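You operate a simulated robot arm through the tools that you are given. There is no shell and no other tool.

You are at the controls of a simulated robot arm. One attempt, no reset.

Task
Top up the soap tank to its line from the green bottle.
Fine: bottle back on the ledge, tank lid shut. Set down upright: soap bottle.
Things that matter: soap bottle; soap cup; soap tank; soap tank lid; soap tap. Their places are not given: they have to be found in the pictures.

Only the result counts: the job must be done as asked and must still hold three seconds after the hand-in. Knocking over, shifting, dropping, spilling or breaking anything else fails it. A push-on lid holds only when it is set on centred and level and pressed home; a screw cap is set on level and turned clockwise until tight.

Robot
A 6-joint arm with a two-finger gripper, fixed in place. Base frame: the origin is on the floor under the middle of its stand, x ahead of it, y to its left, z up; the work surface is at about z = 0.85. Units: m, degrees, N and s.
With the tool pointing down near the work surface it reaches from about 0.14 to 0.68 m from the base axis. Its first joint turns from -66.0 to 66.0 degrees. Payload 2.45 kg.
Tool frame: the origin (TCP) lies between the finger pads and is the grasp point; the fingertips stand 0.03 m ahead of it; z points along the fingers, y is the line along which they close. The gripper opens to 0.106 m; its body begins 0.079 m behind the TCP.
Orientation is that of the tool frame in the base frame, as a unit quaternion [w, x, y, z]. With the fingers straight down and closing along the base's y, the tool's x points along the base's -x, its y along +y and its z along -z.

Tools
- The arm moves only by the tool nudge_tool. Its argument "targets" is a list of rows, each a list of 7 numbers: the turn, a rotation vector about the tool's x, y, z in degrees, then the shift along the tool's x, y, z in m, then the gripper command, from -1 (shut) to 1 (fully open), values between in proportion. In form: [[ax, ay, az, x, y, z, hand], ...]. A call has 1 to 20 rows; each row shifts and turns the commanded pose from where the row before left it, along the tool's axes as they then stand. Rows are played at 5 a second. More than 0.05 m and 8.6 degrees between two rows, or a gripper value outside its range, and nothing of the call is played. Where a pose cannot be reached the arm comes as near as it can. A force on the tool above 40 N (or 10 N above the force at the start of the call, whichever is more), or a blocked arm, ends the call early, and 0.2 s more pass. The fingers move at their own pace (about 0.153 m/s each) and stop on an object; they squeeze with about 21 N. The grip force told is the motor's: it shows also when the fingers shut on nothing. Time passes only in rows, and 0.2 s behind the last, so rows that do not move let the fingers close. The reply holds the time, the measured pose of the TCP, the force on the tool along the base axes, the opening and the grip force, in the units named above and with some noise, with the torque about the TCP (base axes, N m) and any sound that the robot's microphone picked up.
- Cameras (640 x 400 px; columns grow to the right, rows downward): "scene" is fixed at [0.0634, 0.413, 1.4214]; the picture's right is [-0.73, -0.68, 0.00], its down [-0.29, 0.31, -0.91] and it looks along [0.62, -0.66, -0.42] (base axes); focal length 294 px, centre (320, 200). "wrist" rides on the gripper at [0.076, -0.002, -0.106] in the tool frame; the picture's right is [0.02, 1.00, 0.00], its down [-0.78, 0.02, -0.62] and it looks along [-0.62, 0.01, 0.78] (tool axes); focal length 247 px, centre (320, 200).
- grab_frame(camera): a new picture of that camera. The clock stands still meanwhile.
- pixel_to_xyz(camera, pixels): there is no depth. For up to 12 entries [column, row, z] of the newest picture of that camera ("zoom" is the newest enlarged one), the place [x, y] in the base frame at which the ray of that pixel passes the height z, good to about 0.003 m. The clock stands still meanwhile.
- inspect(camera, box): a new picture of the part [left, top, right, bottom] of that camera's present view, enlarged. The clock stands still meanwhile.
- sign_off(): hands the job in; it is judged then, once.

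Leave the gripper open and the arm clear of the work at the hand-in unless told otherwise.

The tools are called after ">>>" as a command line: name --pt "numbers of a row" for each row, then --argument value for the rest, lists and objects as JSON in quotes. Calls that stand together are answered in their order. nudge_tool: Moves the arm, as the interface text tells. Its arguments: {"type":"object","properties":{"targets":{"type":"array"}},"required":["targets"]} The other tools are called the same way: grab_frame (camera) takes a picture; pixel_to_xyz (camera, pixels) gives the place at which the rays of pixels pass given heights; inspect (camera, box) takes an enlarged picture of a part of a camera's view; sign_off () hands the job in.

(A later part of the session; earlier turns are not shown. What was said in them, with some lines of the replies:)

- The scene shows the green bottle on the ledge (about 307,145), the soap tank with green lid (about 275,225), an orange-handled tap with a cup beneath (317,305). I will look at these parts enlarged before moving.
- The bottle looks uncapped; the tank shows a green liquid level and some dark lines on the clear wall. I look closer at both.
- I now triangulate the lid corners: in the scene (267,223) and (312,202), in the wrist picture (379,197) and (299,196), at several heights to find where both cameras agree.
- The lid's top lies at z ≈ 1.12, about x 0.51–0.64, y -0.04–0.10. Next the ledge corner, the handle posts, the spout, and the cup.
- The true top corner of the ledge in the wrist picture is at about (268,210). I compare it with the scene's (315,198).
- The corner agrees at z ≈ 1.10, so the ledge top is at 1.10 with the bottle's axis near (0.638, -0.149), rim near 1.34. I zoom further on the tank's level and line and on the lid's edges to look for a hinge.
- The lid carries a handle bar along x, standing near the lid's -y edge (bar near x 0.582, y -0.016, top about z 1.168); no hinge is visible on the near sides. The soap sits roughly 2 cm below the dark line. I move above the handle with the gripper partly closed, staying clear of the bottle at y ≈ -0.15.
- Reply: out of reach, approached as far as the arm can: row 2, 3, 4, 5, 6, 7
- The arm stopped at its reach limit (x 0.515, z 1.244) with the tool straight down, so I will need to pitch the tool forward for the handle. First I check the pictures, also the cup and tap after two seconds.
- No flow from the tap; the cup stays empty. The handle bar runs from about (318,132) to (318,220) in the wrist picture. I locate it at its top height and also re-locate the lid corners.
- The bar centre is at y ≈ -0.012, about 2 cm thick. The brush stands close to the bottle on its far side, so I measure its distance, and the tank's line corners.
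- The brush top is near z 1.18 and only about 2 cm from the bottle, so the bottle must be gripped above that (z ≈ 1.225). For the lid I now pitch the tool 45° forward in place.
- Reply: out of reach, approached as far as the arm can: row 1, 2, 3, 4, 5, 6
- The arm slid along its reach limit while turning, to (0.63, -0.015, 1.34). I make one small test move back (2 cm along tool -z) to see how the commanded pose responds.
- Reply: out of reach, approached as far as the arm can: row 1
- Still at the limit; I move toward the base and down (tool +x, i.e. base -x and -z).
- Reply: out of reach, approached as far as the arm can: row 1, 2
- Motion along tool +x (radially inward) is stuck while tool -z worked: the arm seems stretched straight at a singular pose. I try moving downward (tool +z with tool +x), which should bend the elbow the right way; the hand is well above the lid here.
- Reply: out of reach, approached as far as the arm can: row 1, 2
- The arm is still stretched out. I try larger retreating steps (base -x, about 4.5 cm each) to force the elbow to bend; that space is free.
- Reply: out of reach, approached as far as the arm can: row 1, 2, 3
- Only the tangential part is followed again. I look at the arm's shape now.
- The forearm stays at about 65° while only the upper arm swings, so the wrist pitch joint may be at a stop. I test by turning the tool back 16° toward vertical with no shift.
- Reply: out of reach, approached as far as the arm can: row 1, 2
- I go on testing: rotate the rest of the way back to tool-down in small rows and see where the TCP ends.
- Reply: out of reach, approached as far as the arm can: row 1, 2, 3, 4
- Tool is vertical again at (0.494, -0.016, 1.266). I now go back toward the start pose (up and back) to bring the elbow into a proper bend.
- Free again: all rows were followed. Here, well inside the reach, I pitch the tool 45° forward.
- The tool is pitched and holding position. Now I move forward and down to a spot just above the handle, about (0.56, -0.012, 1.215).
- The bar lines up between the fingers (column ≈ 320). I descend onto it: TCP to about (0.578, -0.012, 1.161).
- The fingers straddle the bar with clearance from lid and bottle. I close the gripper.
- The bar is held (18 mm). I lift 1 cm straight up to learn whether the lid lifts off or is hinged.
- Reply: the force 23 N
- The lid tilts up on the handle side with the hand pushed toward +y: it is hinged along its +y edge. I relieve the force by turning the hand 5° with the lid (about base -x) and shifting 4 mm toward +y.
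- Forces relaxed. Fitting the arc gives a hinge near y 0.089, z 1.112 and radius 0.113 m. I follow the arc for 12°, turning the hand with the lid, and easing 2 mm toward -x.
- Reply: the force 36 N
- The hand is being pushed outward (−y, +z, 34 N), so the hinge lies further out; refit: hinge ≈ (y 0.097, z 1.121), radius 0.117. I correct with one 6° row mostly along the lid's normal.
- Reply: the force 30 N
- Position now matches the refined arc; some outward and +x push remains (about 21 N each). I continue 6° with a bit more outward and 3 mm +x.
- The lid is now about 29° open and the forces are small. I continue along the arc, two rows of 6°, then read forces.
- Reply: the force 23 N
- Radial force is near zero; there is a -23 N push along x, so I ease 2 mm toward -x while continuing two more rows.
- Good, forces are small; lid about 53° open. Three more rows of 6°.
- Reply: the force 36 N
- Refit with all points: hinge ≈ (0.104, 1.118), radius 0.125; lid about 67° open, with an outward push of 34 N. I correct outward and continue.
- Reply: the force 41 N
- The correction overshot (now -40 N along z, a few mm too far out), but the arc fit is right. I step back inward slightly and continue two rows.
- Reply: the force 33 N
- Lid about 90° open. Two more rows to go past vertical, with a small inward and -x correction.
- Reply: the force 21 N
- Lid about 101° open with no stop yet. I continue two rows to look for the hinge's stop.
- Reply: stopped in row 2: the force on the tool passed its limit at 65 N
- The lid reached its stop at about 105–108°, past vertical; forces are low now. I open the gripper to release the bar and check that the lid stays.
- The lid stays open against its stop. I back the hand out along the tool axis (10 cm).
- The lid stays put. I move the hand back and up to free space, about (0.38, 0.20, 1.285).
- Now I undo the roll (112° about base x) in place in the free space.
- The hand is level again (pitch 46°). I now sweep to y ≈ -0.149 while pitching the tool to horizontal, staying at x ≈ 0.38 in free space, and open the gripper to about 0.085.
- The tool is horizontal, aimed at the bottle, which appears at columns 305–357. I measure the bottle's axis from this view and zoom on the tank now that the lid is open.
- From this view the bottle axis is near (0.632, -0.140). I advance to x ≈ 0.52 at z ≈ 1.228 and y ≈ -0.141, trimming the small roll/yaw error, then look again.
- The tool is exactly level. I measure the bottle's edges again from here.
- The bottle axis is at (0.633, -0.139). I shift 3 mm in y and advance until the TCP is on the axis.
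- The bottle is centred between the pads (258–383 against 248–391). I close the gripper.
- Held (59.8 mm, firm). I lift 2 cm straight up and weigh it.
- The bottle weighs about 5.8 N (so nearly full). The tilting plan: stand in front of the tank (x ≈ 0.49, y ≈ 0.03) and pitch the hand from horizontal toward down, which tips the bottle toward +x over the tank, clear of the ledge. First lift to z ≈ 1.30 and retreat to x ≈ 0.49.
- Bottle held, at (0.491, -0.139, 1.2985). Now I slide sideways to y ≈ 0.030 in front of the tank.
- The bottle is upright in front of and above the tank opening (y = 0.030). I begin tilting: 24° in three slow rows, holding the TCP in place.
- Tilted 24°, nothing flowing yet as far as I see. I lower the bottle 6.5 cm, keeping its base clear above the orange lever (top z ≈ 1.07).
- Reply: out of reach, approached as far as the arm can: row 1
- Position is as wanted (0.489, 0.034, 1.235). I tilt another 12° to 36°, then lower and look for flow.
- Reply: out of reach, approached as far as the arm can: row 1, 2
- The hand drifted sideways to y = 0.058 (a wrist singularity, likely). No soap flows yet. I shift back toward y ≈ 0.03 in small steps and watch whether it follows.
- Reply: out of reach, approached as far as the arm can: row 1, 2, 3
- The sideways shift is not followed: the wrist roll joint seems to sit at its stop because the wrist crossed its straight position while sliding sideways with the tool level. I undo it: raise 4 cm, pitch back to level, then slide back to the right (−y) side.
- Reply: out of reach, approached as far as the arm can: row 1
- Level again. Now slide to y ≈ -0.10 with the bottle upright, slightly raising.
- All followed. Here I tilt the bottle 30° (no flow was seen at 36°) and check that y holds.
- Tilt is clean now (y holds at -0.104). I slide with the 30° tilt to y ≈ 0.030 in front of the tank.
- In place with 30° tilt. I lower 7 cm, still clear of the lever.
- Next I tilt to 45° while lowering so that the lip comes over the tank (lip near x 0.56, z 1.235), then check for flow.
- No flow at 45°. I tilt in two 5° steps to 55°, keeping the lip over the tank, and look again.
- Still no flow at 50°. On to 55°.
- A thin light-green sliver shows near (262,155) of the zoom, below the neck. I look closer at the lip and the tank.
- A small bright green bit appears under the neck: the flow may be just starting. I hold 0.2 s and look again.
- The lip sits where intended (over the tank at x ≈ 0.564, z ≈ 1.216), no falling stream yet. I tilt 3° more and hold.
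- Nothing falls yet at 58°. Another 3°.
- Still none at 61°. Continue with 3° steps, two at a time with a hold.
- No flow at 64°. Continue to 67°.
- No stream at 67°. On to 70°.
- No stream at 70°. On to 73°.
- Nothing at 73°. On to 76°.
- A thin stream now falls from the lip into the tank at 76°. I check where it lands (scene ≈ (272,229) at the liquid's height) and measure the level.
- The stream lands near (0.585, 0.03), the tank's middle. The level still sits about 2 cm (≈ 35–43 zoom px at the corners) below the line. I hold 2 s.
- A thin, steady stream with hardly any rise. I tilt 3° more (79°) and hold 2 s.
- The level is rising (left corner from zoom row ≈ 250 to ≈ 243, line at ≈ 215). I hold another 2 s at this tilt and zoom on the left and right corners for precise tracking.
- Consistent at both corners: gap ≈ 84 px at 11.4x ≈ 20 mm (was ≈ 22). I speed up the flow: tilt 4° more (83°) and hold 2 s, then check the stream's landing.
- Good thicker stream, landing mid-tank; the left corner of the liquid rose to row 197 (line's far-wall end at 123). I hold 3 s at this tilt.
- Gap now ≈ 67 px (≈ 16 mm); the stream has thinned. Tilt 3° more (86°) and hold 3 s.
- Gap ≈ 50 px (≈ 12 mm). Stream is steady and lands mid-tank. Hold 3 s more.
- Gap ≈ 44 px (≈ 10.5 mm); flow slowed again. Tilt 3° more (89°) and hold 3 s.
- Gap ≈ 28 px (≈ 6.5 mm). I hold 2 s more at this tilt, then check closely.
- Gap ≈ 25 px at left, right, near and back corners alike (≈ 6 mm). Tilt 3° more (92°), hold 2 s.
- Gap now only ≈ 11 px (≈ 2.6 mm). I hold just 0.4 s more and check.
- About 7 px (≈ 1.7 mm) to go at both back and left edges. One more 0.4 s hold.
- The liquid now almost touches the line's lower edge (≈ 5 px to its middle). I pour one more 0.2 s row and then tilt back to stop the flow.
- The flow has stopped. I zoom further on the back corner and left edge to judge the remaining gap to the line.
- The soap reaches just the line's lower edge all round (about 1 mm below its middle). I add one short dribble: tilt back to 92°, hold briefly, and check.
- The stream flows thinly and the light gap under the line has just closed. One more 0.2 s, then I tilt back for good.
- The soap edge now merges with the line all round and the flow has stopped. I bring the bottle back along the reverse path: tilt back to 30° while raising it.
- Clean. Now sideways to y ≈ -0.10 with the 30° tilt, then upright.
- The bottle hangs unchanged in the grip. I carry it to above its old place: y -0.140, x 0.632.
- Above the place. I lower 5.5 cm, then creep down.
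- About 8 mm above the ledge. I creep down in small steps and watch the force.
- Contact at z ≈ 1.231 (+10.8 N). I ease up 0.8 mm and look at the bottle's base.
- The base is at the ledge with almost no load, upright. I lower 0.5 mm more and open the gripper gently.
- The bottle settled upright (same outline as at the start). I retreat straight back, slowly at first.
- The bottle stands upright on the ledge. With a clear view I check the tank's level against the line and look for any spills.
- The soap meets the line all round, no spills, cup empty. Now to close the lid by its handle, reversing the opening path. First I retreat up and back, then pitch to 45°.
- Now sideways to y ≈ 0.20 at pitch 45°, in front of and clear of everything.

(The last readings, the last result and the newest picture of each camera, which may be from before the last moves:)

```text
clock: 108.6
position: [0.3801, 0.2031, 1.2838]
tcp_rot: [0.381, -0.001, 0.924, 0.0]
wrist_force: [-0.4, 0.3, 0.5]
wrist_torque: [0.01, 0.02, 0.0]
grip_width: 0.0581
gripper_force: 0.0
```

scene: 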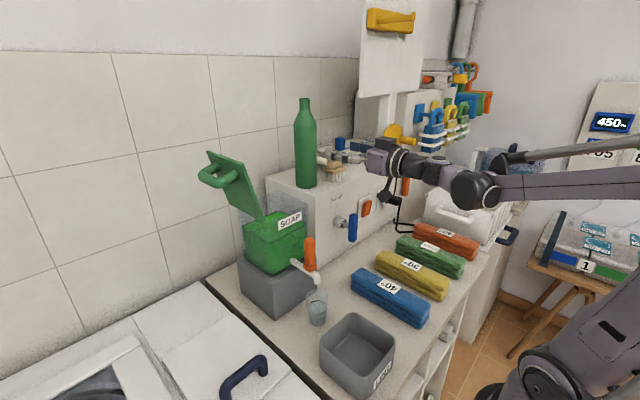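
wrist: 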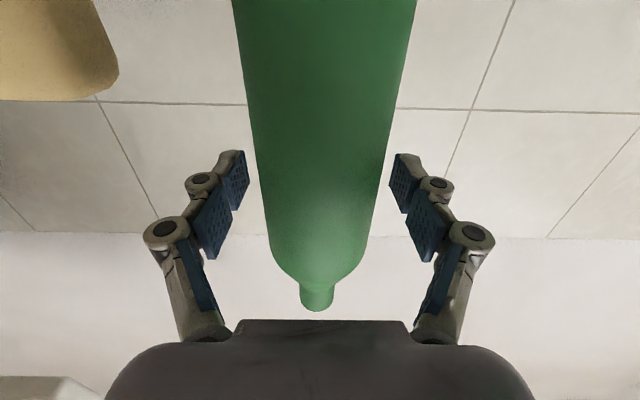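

All followed. Now roll the hand 112° about base -x in place, as when the lid was opened.

>>> nudge_tool --pt "5.657 0 -5.657 0 0 0 0.1" --pt "5.657 0 -5.657 0 0 0 0.1" --pt "5.657 0 -5.657 0 0 0 0.1" --pt "5.657 0 -5.657 0 0 0 0.1" --pt "5.657 0 -5.657 0 0 0 0.1" --pt "5.657 0 -5.657 0 0 0 0.1" --pt "5.657 0 -5.657 0 0 0 0.1" --pt "5.657 0 -5.657 0 0 0 0.1" --pt "5.657 0 -5.657 0 0 0 0.1" --pt "5.657 0 -5.657 0 0 0 0.1" --pt "5.657 0 -5.657 0 0 0 0.1" --pt "5.657 0 -5.657 0 0 0 0.1" --pt "5.657 0 -5.657 0 0 0 0.1" --pt "0 0 0 0 0 0 0.1"

>>> grab_frame --camera "scene"

```text
clock: 111.6
position: [0.3817, 0.2007, 1.2854]
tcp_rot: [-0.235, 0.303, -0.567, 0.729]
wrist_force: [-0.9, -0.1, -0.1]
wrist_torque: [-0.01, -0.02, 0.01]
grip_width: 0.0586
gripper_force: 0.1
```

```text
taken
```

scene: 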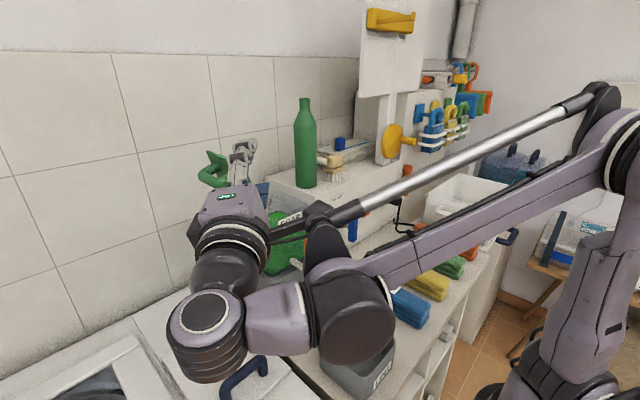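

The hand is rolled 104°, matching the lid's open angle. I move to the pre-grasp spot about 10 cm out from the handle.

>>> nudge_tool --pt "0 0 0 -0.0266 0.014 0.0085 0.1" --pt "0 0 0 -0.0266 0.014 0.0085 0.1" --pt "0 0 0 -0.0266 0.014 0.0085 0.1" --pt "0 0 0 -0.0266 0.014 0.0085 0.1" --pt "0 0 0 -0.0266 0.014 0.0085 0.1" --pt "0 0 0 0 0 0 0.1"

>>> grab_frame --camera "wrist"

>>> grab_frame --camera "scene"

```text
clock: 113.0
position: [0.5044, 0.2479, 1.198]
tcp_rot: [-0.236, 0.303, -0.568, 0.728]
wrist_force: [-0.4, -0.4, 0.6]
wrist_torque: [0.03, 0.01, -0.01]
grip_width: 0.0582
gripper_force: 0.0
```

```text
taken
```

wrist: 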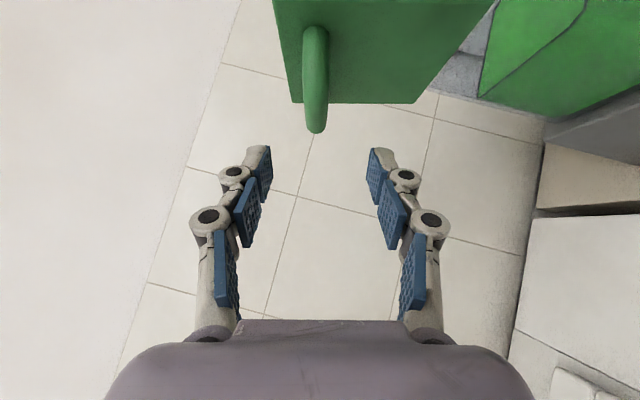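

```text
taken
```

scene: 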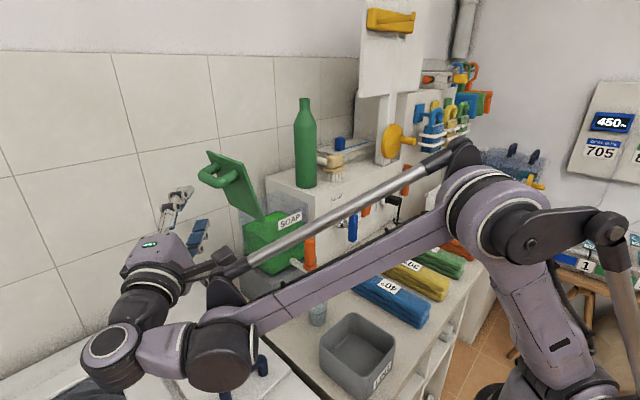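

The bar is lined up (column ≈ 316, upright in view). I advance 8 cm with a 3 mm trim and check.

>>> nudge_tool --pt "0 0 0 0.0005 -0.001 0.02 0.1" --pt "0 0 0 0.0005 -0.001 0.02 0.1" --pt "0 0 0 0.0005 -0.001 0.02 0.1" --pt "0 0 0 0.0005 -0.0005 0.02 0.1" --pt "0 0 0 0 0 0 0.1"

>>> grab_frame --camera "wrist"

```text
clock: 114.2
position: [0.5594, 0.1921, 1.2178]
tcp_rot: [-0.237, 0.303, -0.568, 0.728]
wrist_force: [0.3, -0.4, 0.3]
wrist_torque: [-0.02, 0.03, 0.01]
grip_width: 0.0585
gripper_force: 0.1
```

```text
taken
```

wrist: 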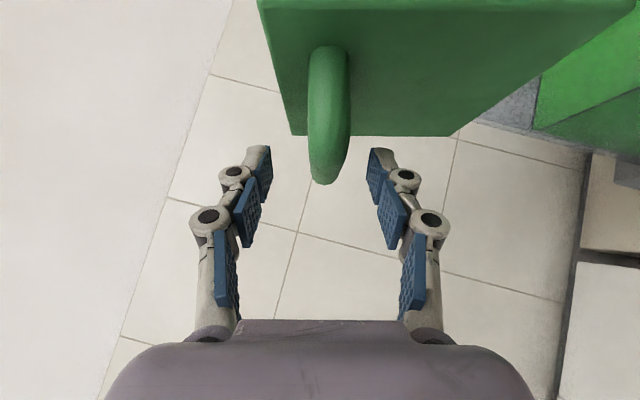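

The bar is now slightly right of centre (≈ 328 vs 320). I trim +3.5 mm along tool y and advance the last 2.3 cm.

>>> nudge_tool --pt "0 0 0 0 0.0035 0 0.1" --pt "0 0 0 0.0005 0 0.012 0.1" --pt "0 0 0 0 0 0.011 0.1" --pt "0 0 0 0 0 0 0.1"

>>> grab_frame --camera "wrist"

```text
clock: 115.2
position: [0.5766, 0.1761, 1.2197]
tcp_rot: [-0.236, 0.304, -0.567, 0.728]
wrist_force: [-0.7, 0.4, 0.0]
wrist_torque: [-0.01, 0.02, 0.01]
grip_width: 0.0586
gripper_force: 0.0
```

```text
taken
```

wrist: 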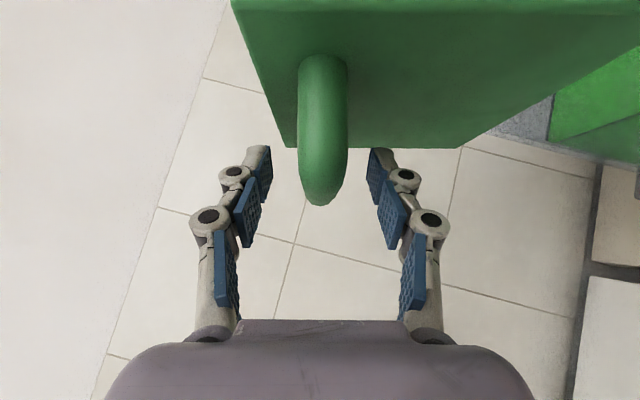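

The view matches the original grasp (bar columns 297–347, tip at row 205). I close the gripper on the bar.

>>> nudge_tool --pt "0 0 0 0 0 0 -0.4" --pt "0 0 0 0 0 0 -1" --pt "0 0 0 0 0 0 -1" --pt "0 0 0 0 0 0 -1"

```text
clock: 116.2
position: [0.5757, 0.1758, 1.2188]
tcp_rot: [-0.235, 0.304, -0.568, 0.728]
wrist_force: [-1.5, -2.8, -3.9]
wrist_torque: [0.05, -0.15, 0.05]
grip_width: 0.0181
gripper_force: 44.1
```

Held. I reverse the arc around the hinge (y 0.104, z 1.118): two rows of 6°.

>>> nudge_tool --pt "-4.243 0 4.243 0.0087 -0.0041 0.0087 -1" --pt "-4.243 0 4.243 0.0087 -0.0041 0.0087 -1" --pt "0 0 0 0 0 0 -1"

```text
clock: 117.0
position: [0.5766, 0.154, 1.2329]
tcp_rot: [-0.265, 0.277, -0.642, 0.664]
wrist_force: [-9.2, -4.5, -12.5]
wrist_torque: [0.13, -0.01, 0.56]
grip_width: 0.0182
gripper_force: 43.7
```

Forces small (13 N outward). Continue three rows with a 1 mm inward trim.

>>> nudge_tool --pt "-4.243 0 4.243 0.009 -0.0032 0.009 -1" --pt "-4.243 0 4.243 0.0087 -0.0041 0.0087 -1" --pt "-4.243 0 4.243 0.0087 -0.0041 0.0087 -1" --pt "0 0 0 0 0 0 -1"

```text
clock: 118.0
position: [0.5759, 0.1145, 1.244]
tcp_rot: [0.307, -0.232, 0.737, -0.556]
wrist_force: [6.1, 0.4, 0.4]
wrist_torque: [-0.01, 0.0, -0.27]
grip_width: 0.0184
gripper_force: 43.7
```

Nearly force-free; lid at about 74°. Four more rows.

>>> nudge_tool --pt "-4.243 0 4.243 0.0088 -0.0042 0.0088 -1" --pt "-4.243 0 4.243 0.0088 -0.0042 0.0088 -1" --pt "-4.243 0 4.243 0.0088 -0.0042 0.0088 -1" --pt "-4.243 0 4.243 0.0088 -0.0042 0.0088 -1" --pt "0 0 0 0 0 0 -1"

```text
clock: 119.2
position: [0.5766, 0.0611, 1.237]
tcp_rot: [0.346, -0.162, 0.836, -0.393]
wrist_force: [-4.9, -8.0, 20.9]
wrist_torque: [-0.1, -0.08, -0.07]
grip_width: 0.0183
gripper_force: 43.4
```

Lid at about 50°; 22 N outward push, so I trim 1.2 mm outward and continue four rows.

>>> nudge_tool --pt "-4.243 0 4.243 0.0085 -0.0053 0.0085 -1" --pt "-4.243 0 4.243 0.0088 -0.0044 0.0088 -1" --pt "-4.243 0 4.243 0.0088 -0.0044 0.0088 -1" --pt "-4.243 0 4.243 0.0088 -0.0044 0.0088 -1" --pt "0 0 0 0 0 0 -1"

```text
clock: 120.4
position: [0.5765, 0.018, 1.2123]
tcp_rot: [0.373, -0.088, 0.9, -0.208]
wrist_force: [8.7, -4.4, 1.9]
wrist_torque: [-0.2, -0.42, -0.1]
grip_width: 0.0182
gripper_force: 43.4
```

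Lid at about 26°, forces small. Three more rows.

>>> nudge_tool --pt "-4.243 0 4.243 0.0088 -0.0043 0.0088 -1" --pt "-4.243 0 4.243 0.0088 -0.0043 0.0088 -1" --pt "-4.243 0 4.243 0.0088 -0.0043 0.0088 -1" --pt "0 0 0 0 0 0 -1"

>>> inspect --camera "scene" --box '[220, 150, 340, 250]'

```text
clock: 121.4
position: [0.5766, -0.0057, 1.1801]
tcp_rot: [0.38, -0.029, 0.922, -0.063]
wrist_force: [-3.9, 7.3, -3.6]
wrist_torque: [0.15, -0.24, -0.14]
grip_width: 0.0181
gripper_force: 43.6
```

```text
4.00 times, centred on (280, 200) of scene
```

zoom: 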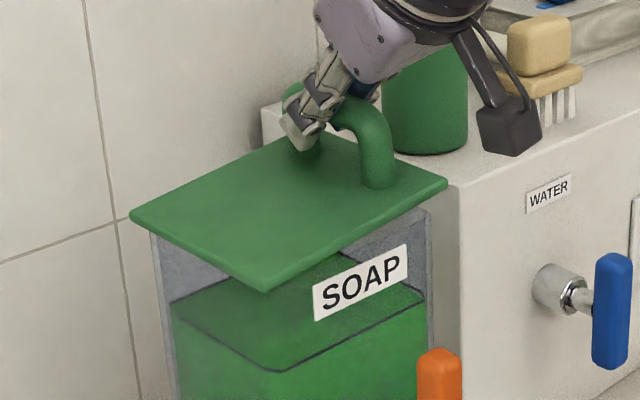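

Lid about 8° from shut. One 6° row, then I read the force.

>>> nudge_tool --pt "-4.243 0 4.243 0.0088 -0.0043 0.0088 -1" --pt "0 0 0 0 0 0 -1"

```text
clock: 122.0
position: [0.577, -0.0119, 1.1682]
tcp_rot: [0.381, -0.009, 0.924, -0.015]
wrist_force: [-10.9, 17.4, -6.3]
wrist_torque: [0.12, -0.27, -0.14]
grip_width: 0.0182
gripper_force: 44.0
```

6 mm above the closed position. I rotate the last 2° and lower 5.5 mm gently.

>>> nudge_tool --pt "-0.7 0 0.7 0.0021 0.0005 0.0021 -1" --pt "-0.7 0 0.7 0.0021 0.0 0.0021 -1" --pt "0 0 0 0 0 0 -1"

>>> inspect --camera "scene" --box '[220, 150, 340, 250]'

```text
clock: 122.8
position: [0.5763, -0.0131, 1.165]
tcp_rot: [0.385, -0.002, 0.923, 0.0]
wrist_force: [-13.3, 17.8, 30.2]
wrist_torque: [0.09, -0.32, -0.08]
grip_width: 0.0183
gripper_force: 43.9
```

```text
4.00 times, centred on (280, 200) of scene
```

zoom: 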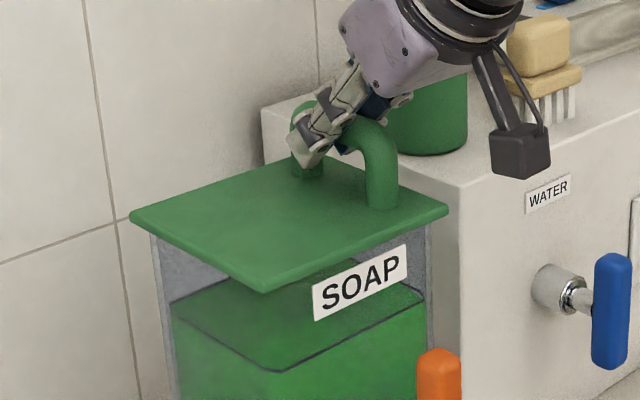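

The lid is shut (30 N seat force; corners match the original picture). I ease the force slightly and open the gripper.

>>> nudge_tool --pt "0 0 0 -0.0008 0.0008 -0.0008 -1" --pt "0 0 0 0 0 0 -0.5" --pt "0 0 0 0 0 0 0.0" --pt "0 0 0 0 0 0 0.1" --pt "0 0 0 0 0 0 0.1"

>>> inspect --camera "scene" --box '[220, 150, 340, 250]'

>>> grab_frame --camera "wrist"

```text
clock: 124.0
position: [0.5766, -0.0117, 1.1645]
tcp_rot: [0.382, -0.001, 0.924, -0.002]
wrist_force: [0.9, 0.6, -0.2]
wrist_torque: [-0.03, -0.01, -0.02]
grip_width: 0.0582
gripper_force: 0.0
```

```text
4.00 times, centred on (280, 200) of scene
```

zoom: 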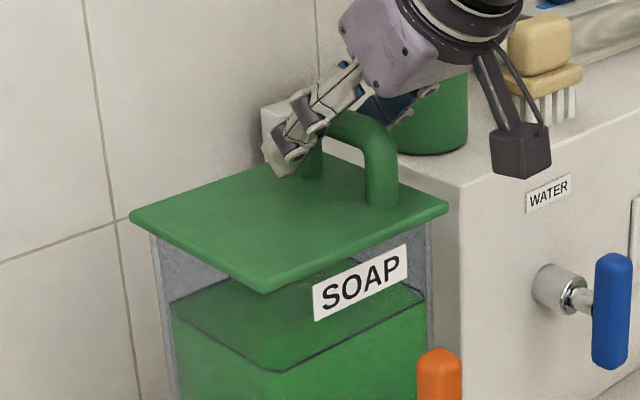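

```text
taken
```

wrist: 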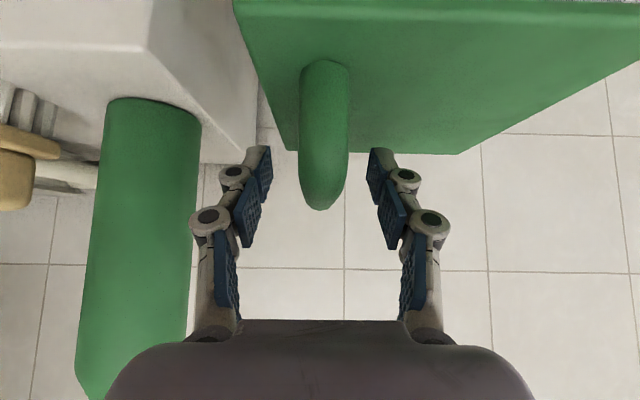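

Released; the lid stays shut. I lift the hand off the bar along the reverse of the approach and back away.

>>> nudge_tool --pt "0 0 0 -0.01 0 -0.012 0.1" --pt "0 0 0 -0.012 0 -0.018 0.1" --pt "0 0 0 -0.003 0 -0.02 0.1" --pt "0 0 0 0 0 -0.03 0.1" --pt "0 0 0 0 0 -0.03 0.1" --pt "0 0 0 0 0 -0.03 0.1" --pt "0 0 0 0 0 -0.03 0.1" --pt "0 0 0 0 0 -0.03 0.1" --pt "0 0 0 0 0 0 0.1"

>>> grab_frame --camera "scene"

>>> grab_frame --camera "wrist"

```text
clock: 126.0
position: [0.4558, -0.013, 1.3233]
tcp_rot: [0.382, -0.002, 0.924, -0.001]
wrist_force: [0.0, 0.1, -0.2]
wrist_torque: [-0.03, -0.04, 0.01]
grip_width: 0.0583
gripper_force: 0.1
```

```text
taken
```

scene: 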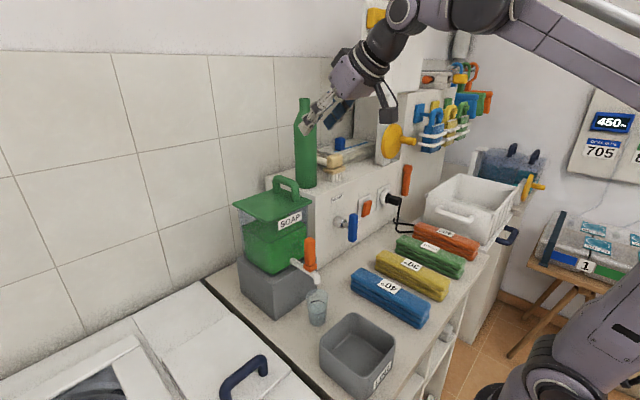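

```text
taken
```

wrist: 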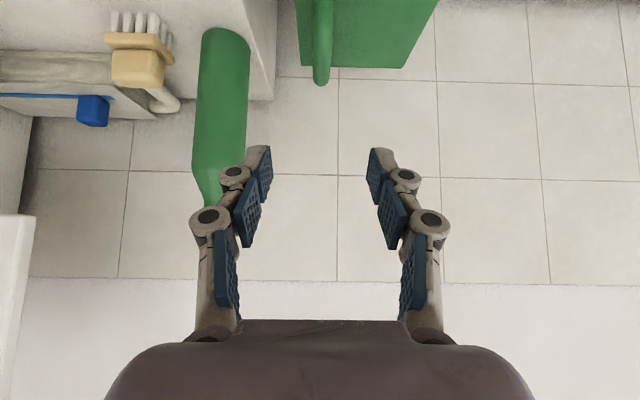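

Clear of the lid. I back off a little more and open the gripper fully, then inspect everything.

>>> nudge_tool --pt "0 0 0 0.02 0 -0.02 0.4" --pt "0 0 0 0.02 0 -0.02 0.7" --pt "0 0 0 0.02 0 -0.02 1" --pt "0 0 0 0 0 0 1" --pt "0 0 0 0 0 0 1" --pt "0 0 0 0 0 0 1"

>>> inspect --camera "scene" --box '[225, 170, 325, 260]'

>>> inspect --camera "scene" --box '[270, 90, 370, 200]'

>>> inspect --camera "scene" --box '[220, 230, 400, 345]'

>>> grab_frame --camera "scene"

```text
clock: 127.4
position: [0.3703, -0.016, 1.3232]
tcp_rot: [0.381, -0.002, 0.925, 0.0]
wrist_force: [0.3, -0.4, 0.4]
wrist_torque: [-0.03, 0.01, -0.02]
grip_width: 0.1059
gripper_force: 0.0
```

```text
4.44 times, centred on (275, 215) of scene
```

zoom: 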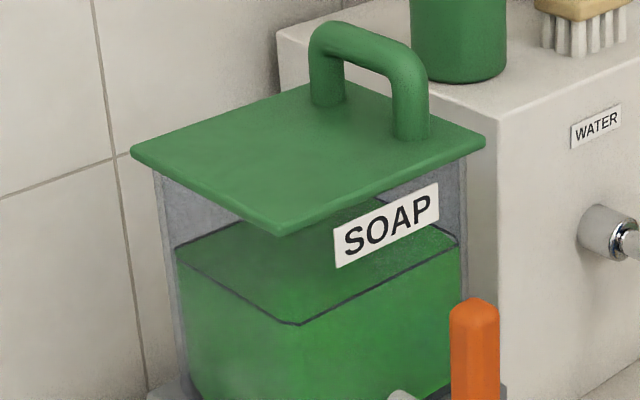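

```text
3.64 times, centred on (320, 145) of scene
```

zoom: 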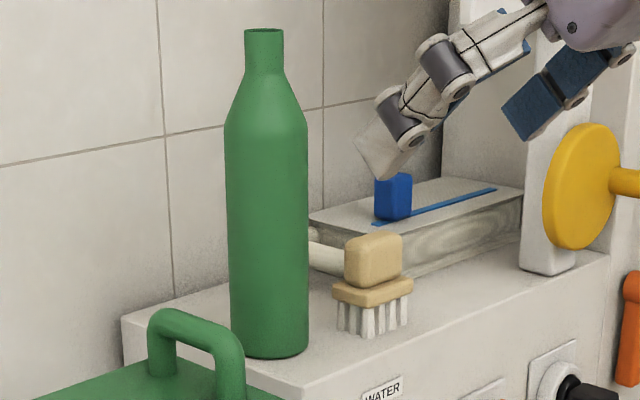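

```text
3.48 times, centred on (310, 288) of scene
```

zoom: 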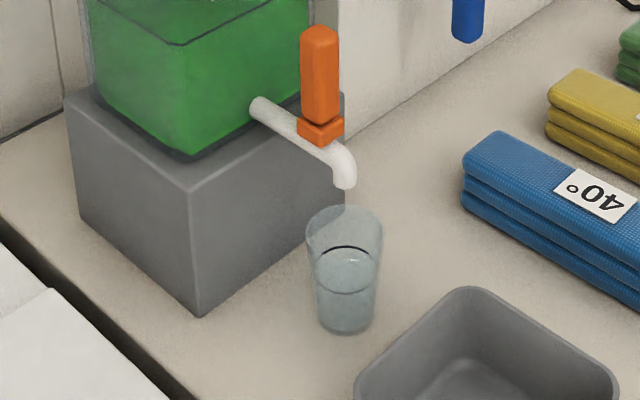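

```text
taken
```

scene: 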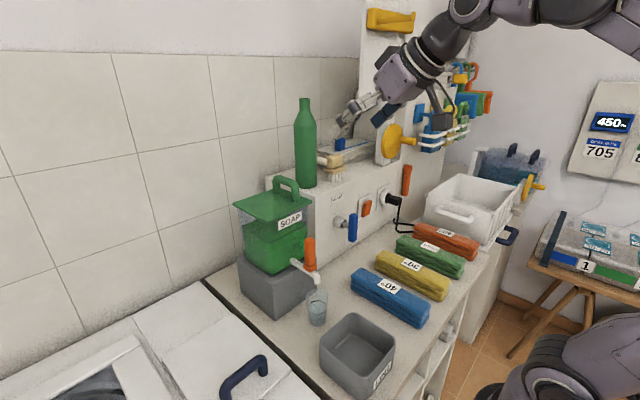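

All looks right. For certainty I compare the lid with the very first view using the same box.

>>> inspect --camera "scene" --box '[228, 170, 320, 228]'

>>> inspect --camera "scene" --box '[230, 200, 310, 250]'

```text
6.90 times, centred on (274, 199) of scene
```

zoom: 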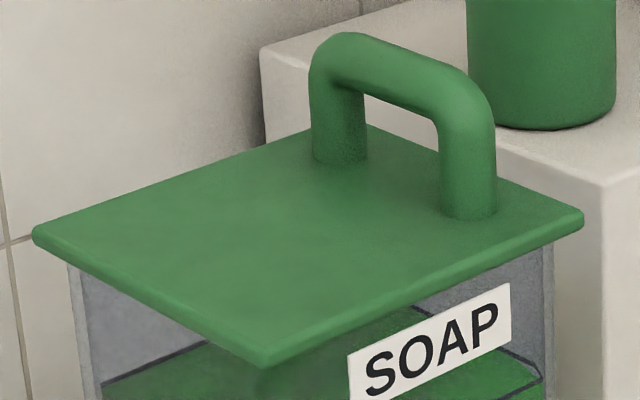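

```text
8.00 times, centred on (270, 225) of scene
```

zoom: 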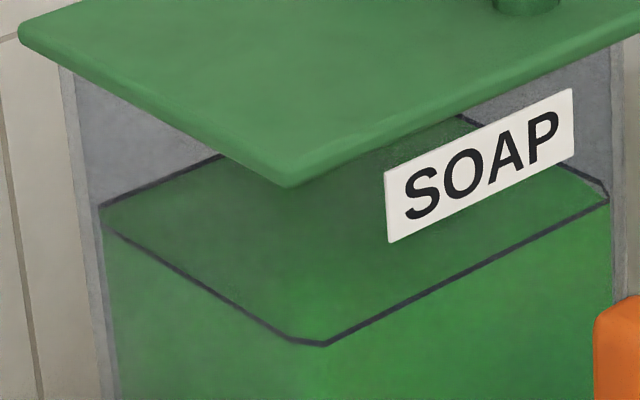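

The lid's corners and handle sit exactly where they were at the start. The soap meets the line, the bottle stands upright on the ledge, and the tap and cup are untouched. The gripper is open and the arm clear, so I hand the job in.

>>> sign_off

```text
The job is handed in.
```

I topped up the soap tank to its line from the green bottle and handed the job in. I don't have the verdict.

- **Soap level:** in the last picture the soap met the line on all four sides. I judge it within about 1 mm of the line's middle.
- **Lid:** the lid turned out to be hinged on its left (+y) edge. I opened it by the handle and lowered it the same way. Its corners and handle now match the first picture.
- **Bottle:** it stands upright on the ledge, within a few millimetres of where it started.
- **Tap, cup and the rest:** I didn't touch the tap. The cup is still empty, and I saw no spills and nothing else moved in the pictures.

At hand-in the gripper was fully open and the arm clear of the work.
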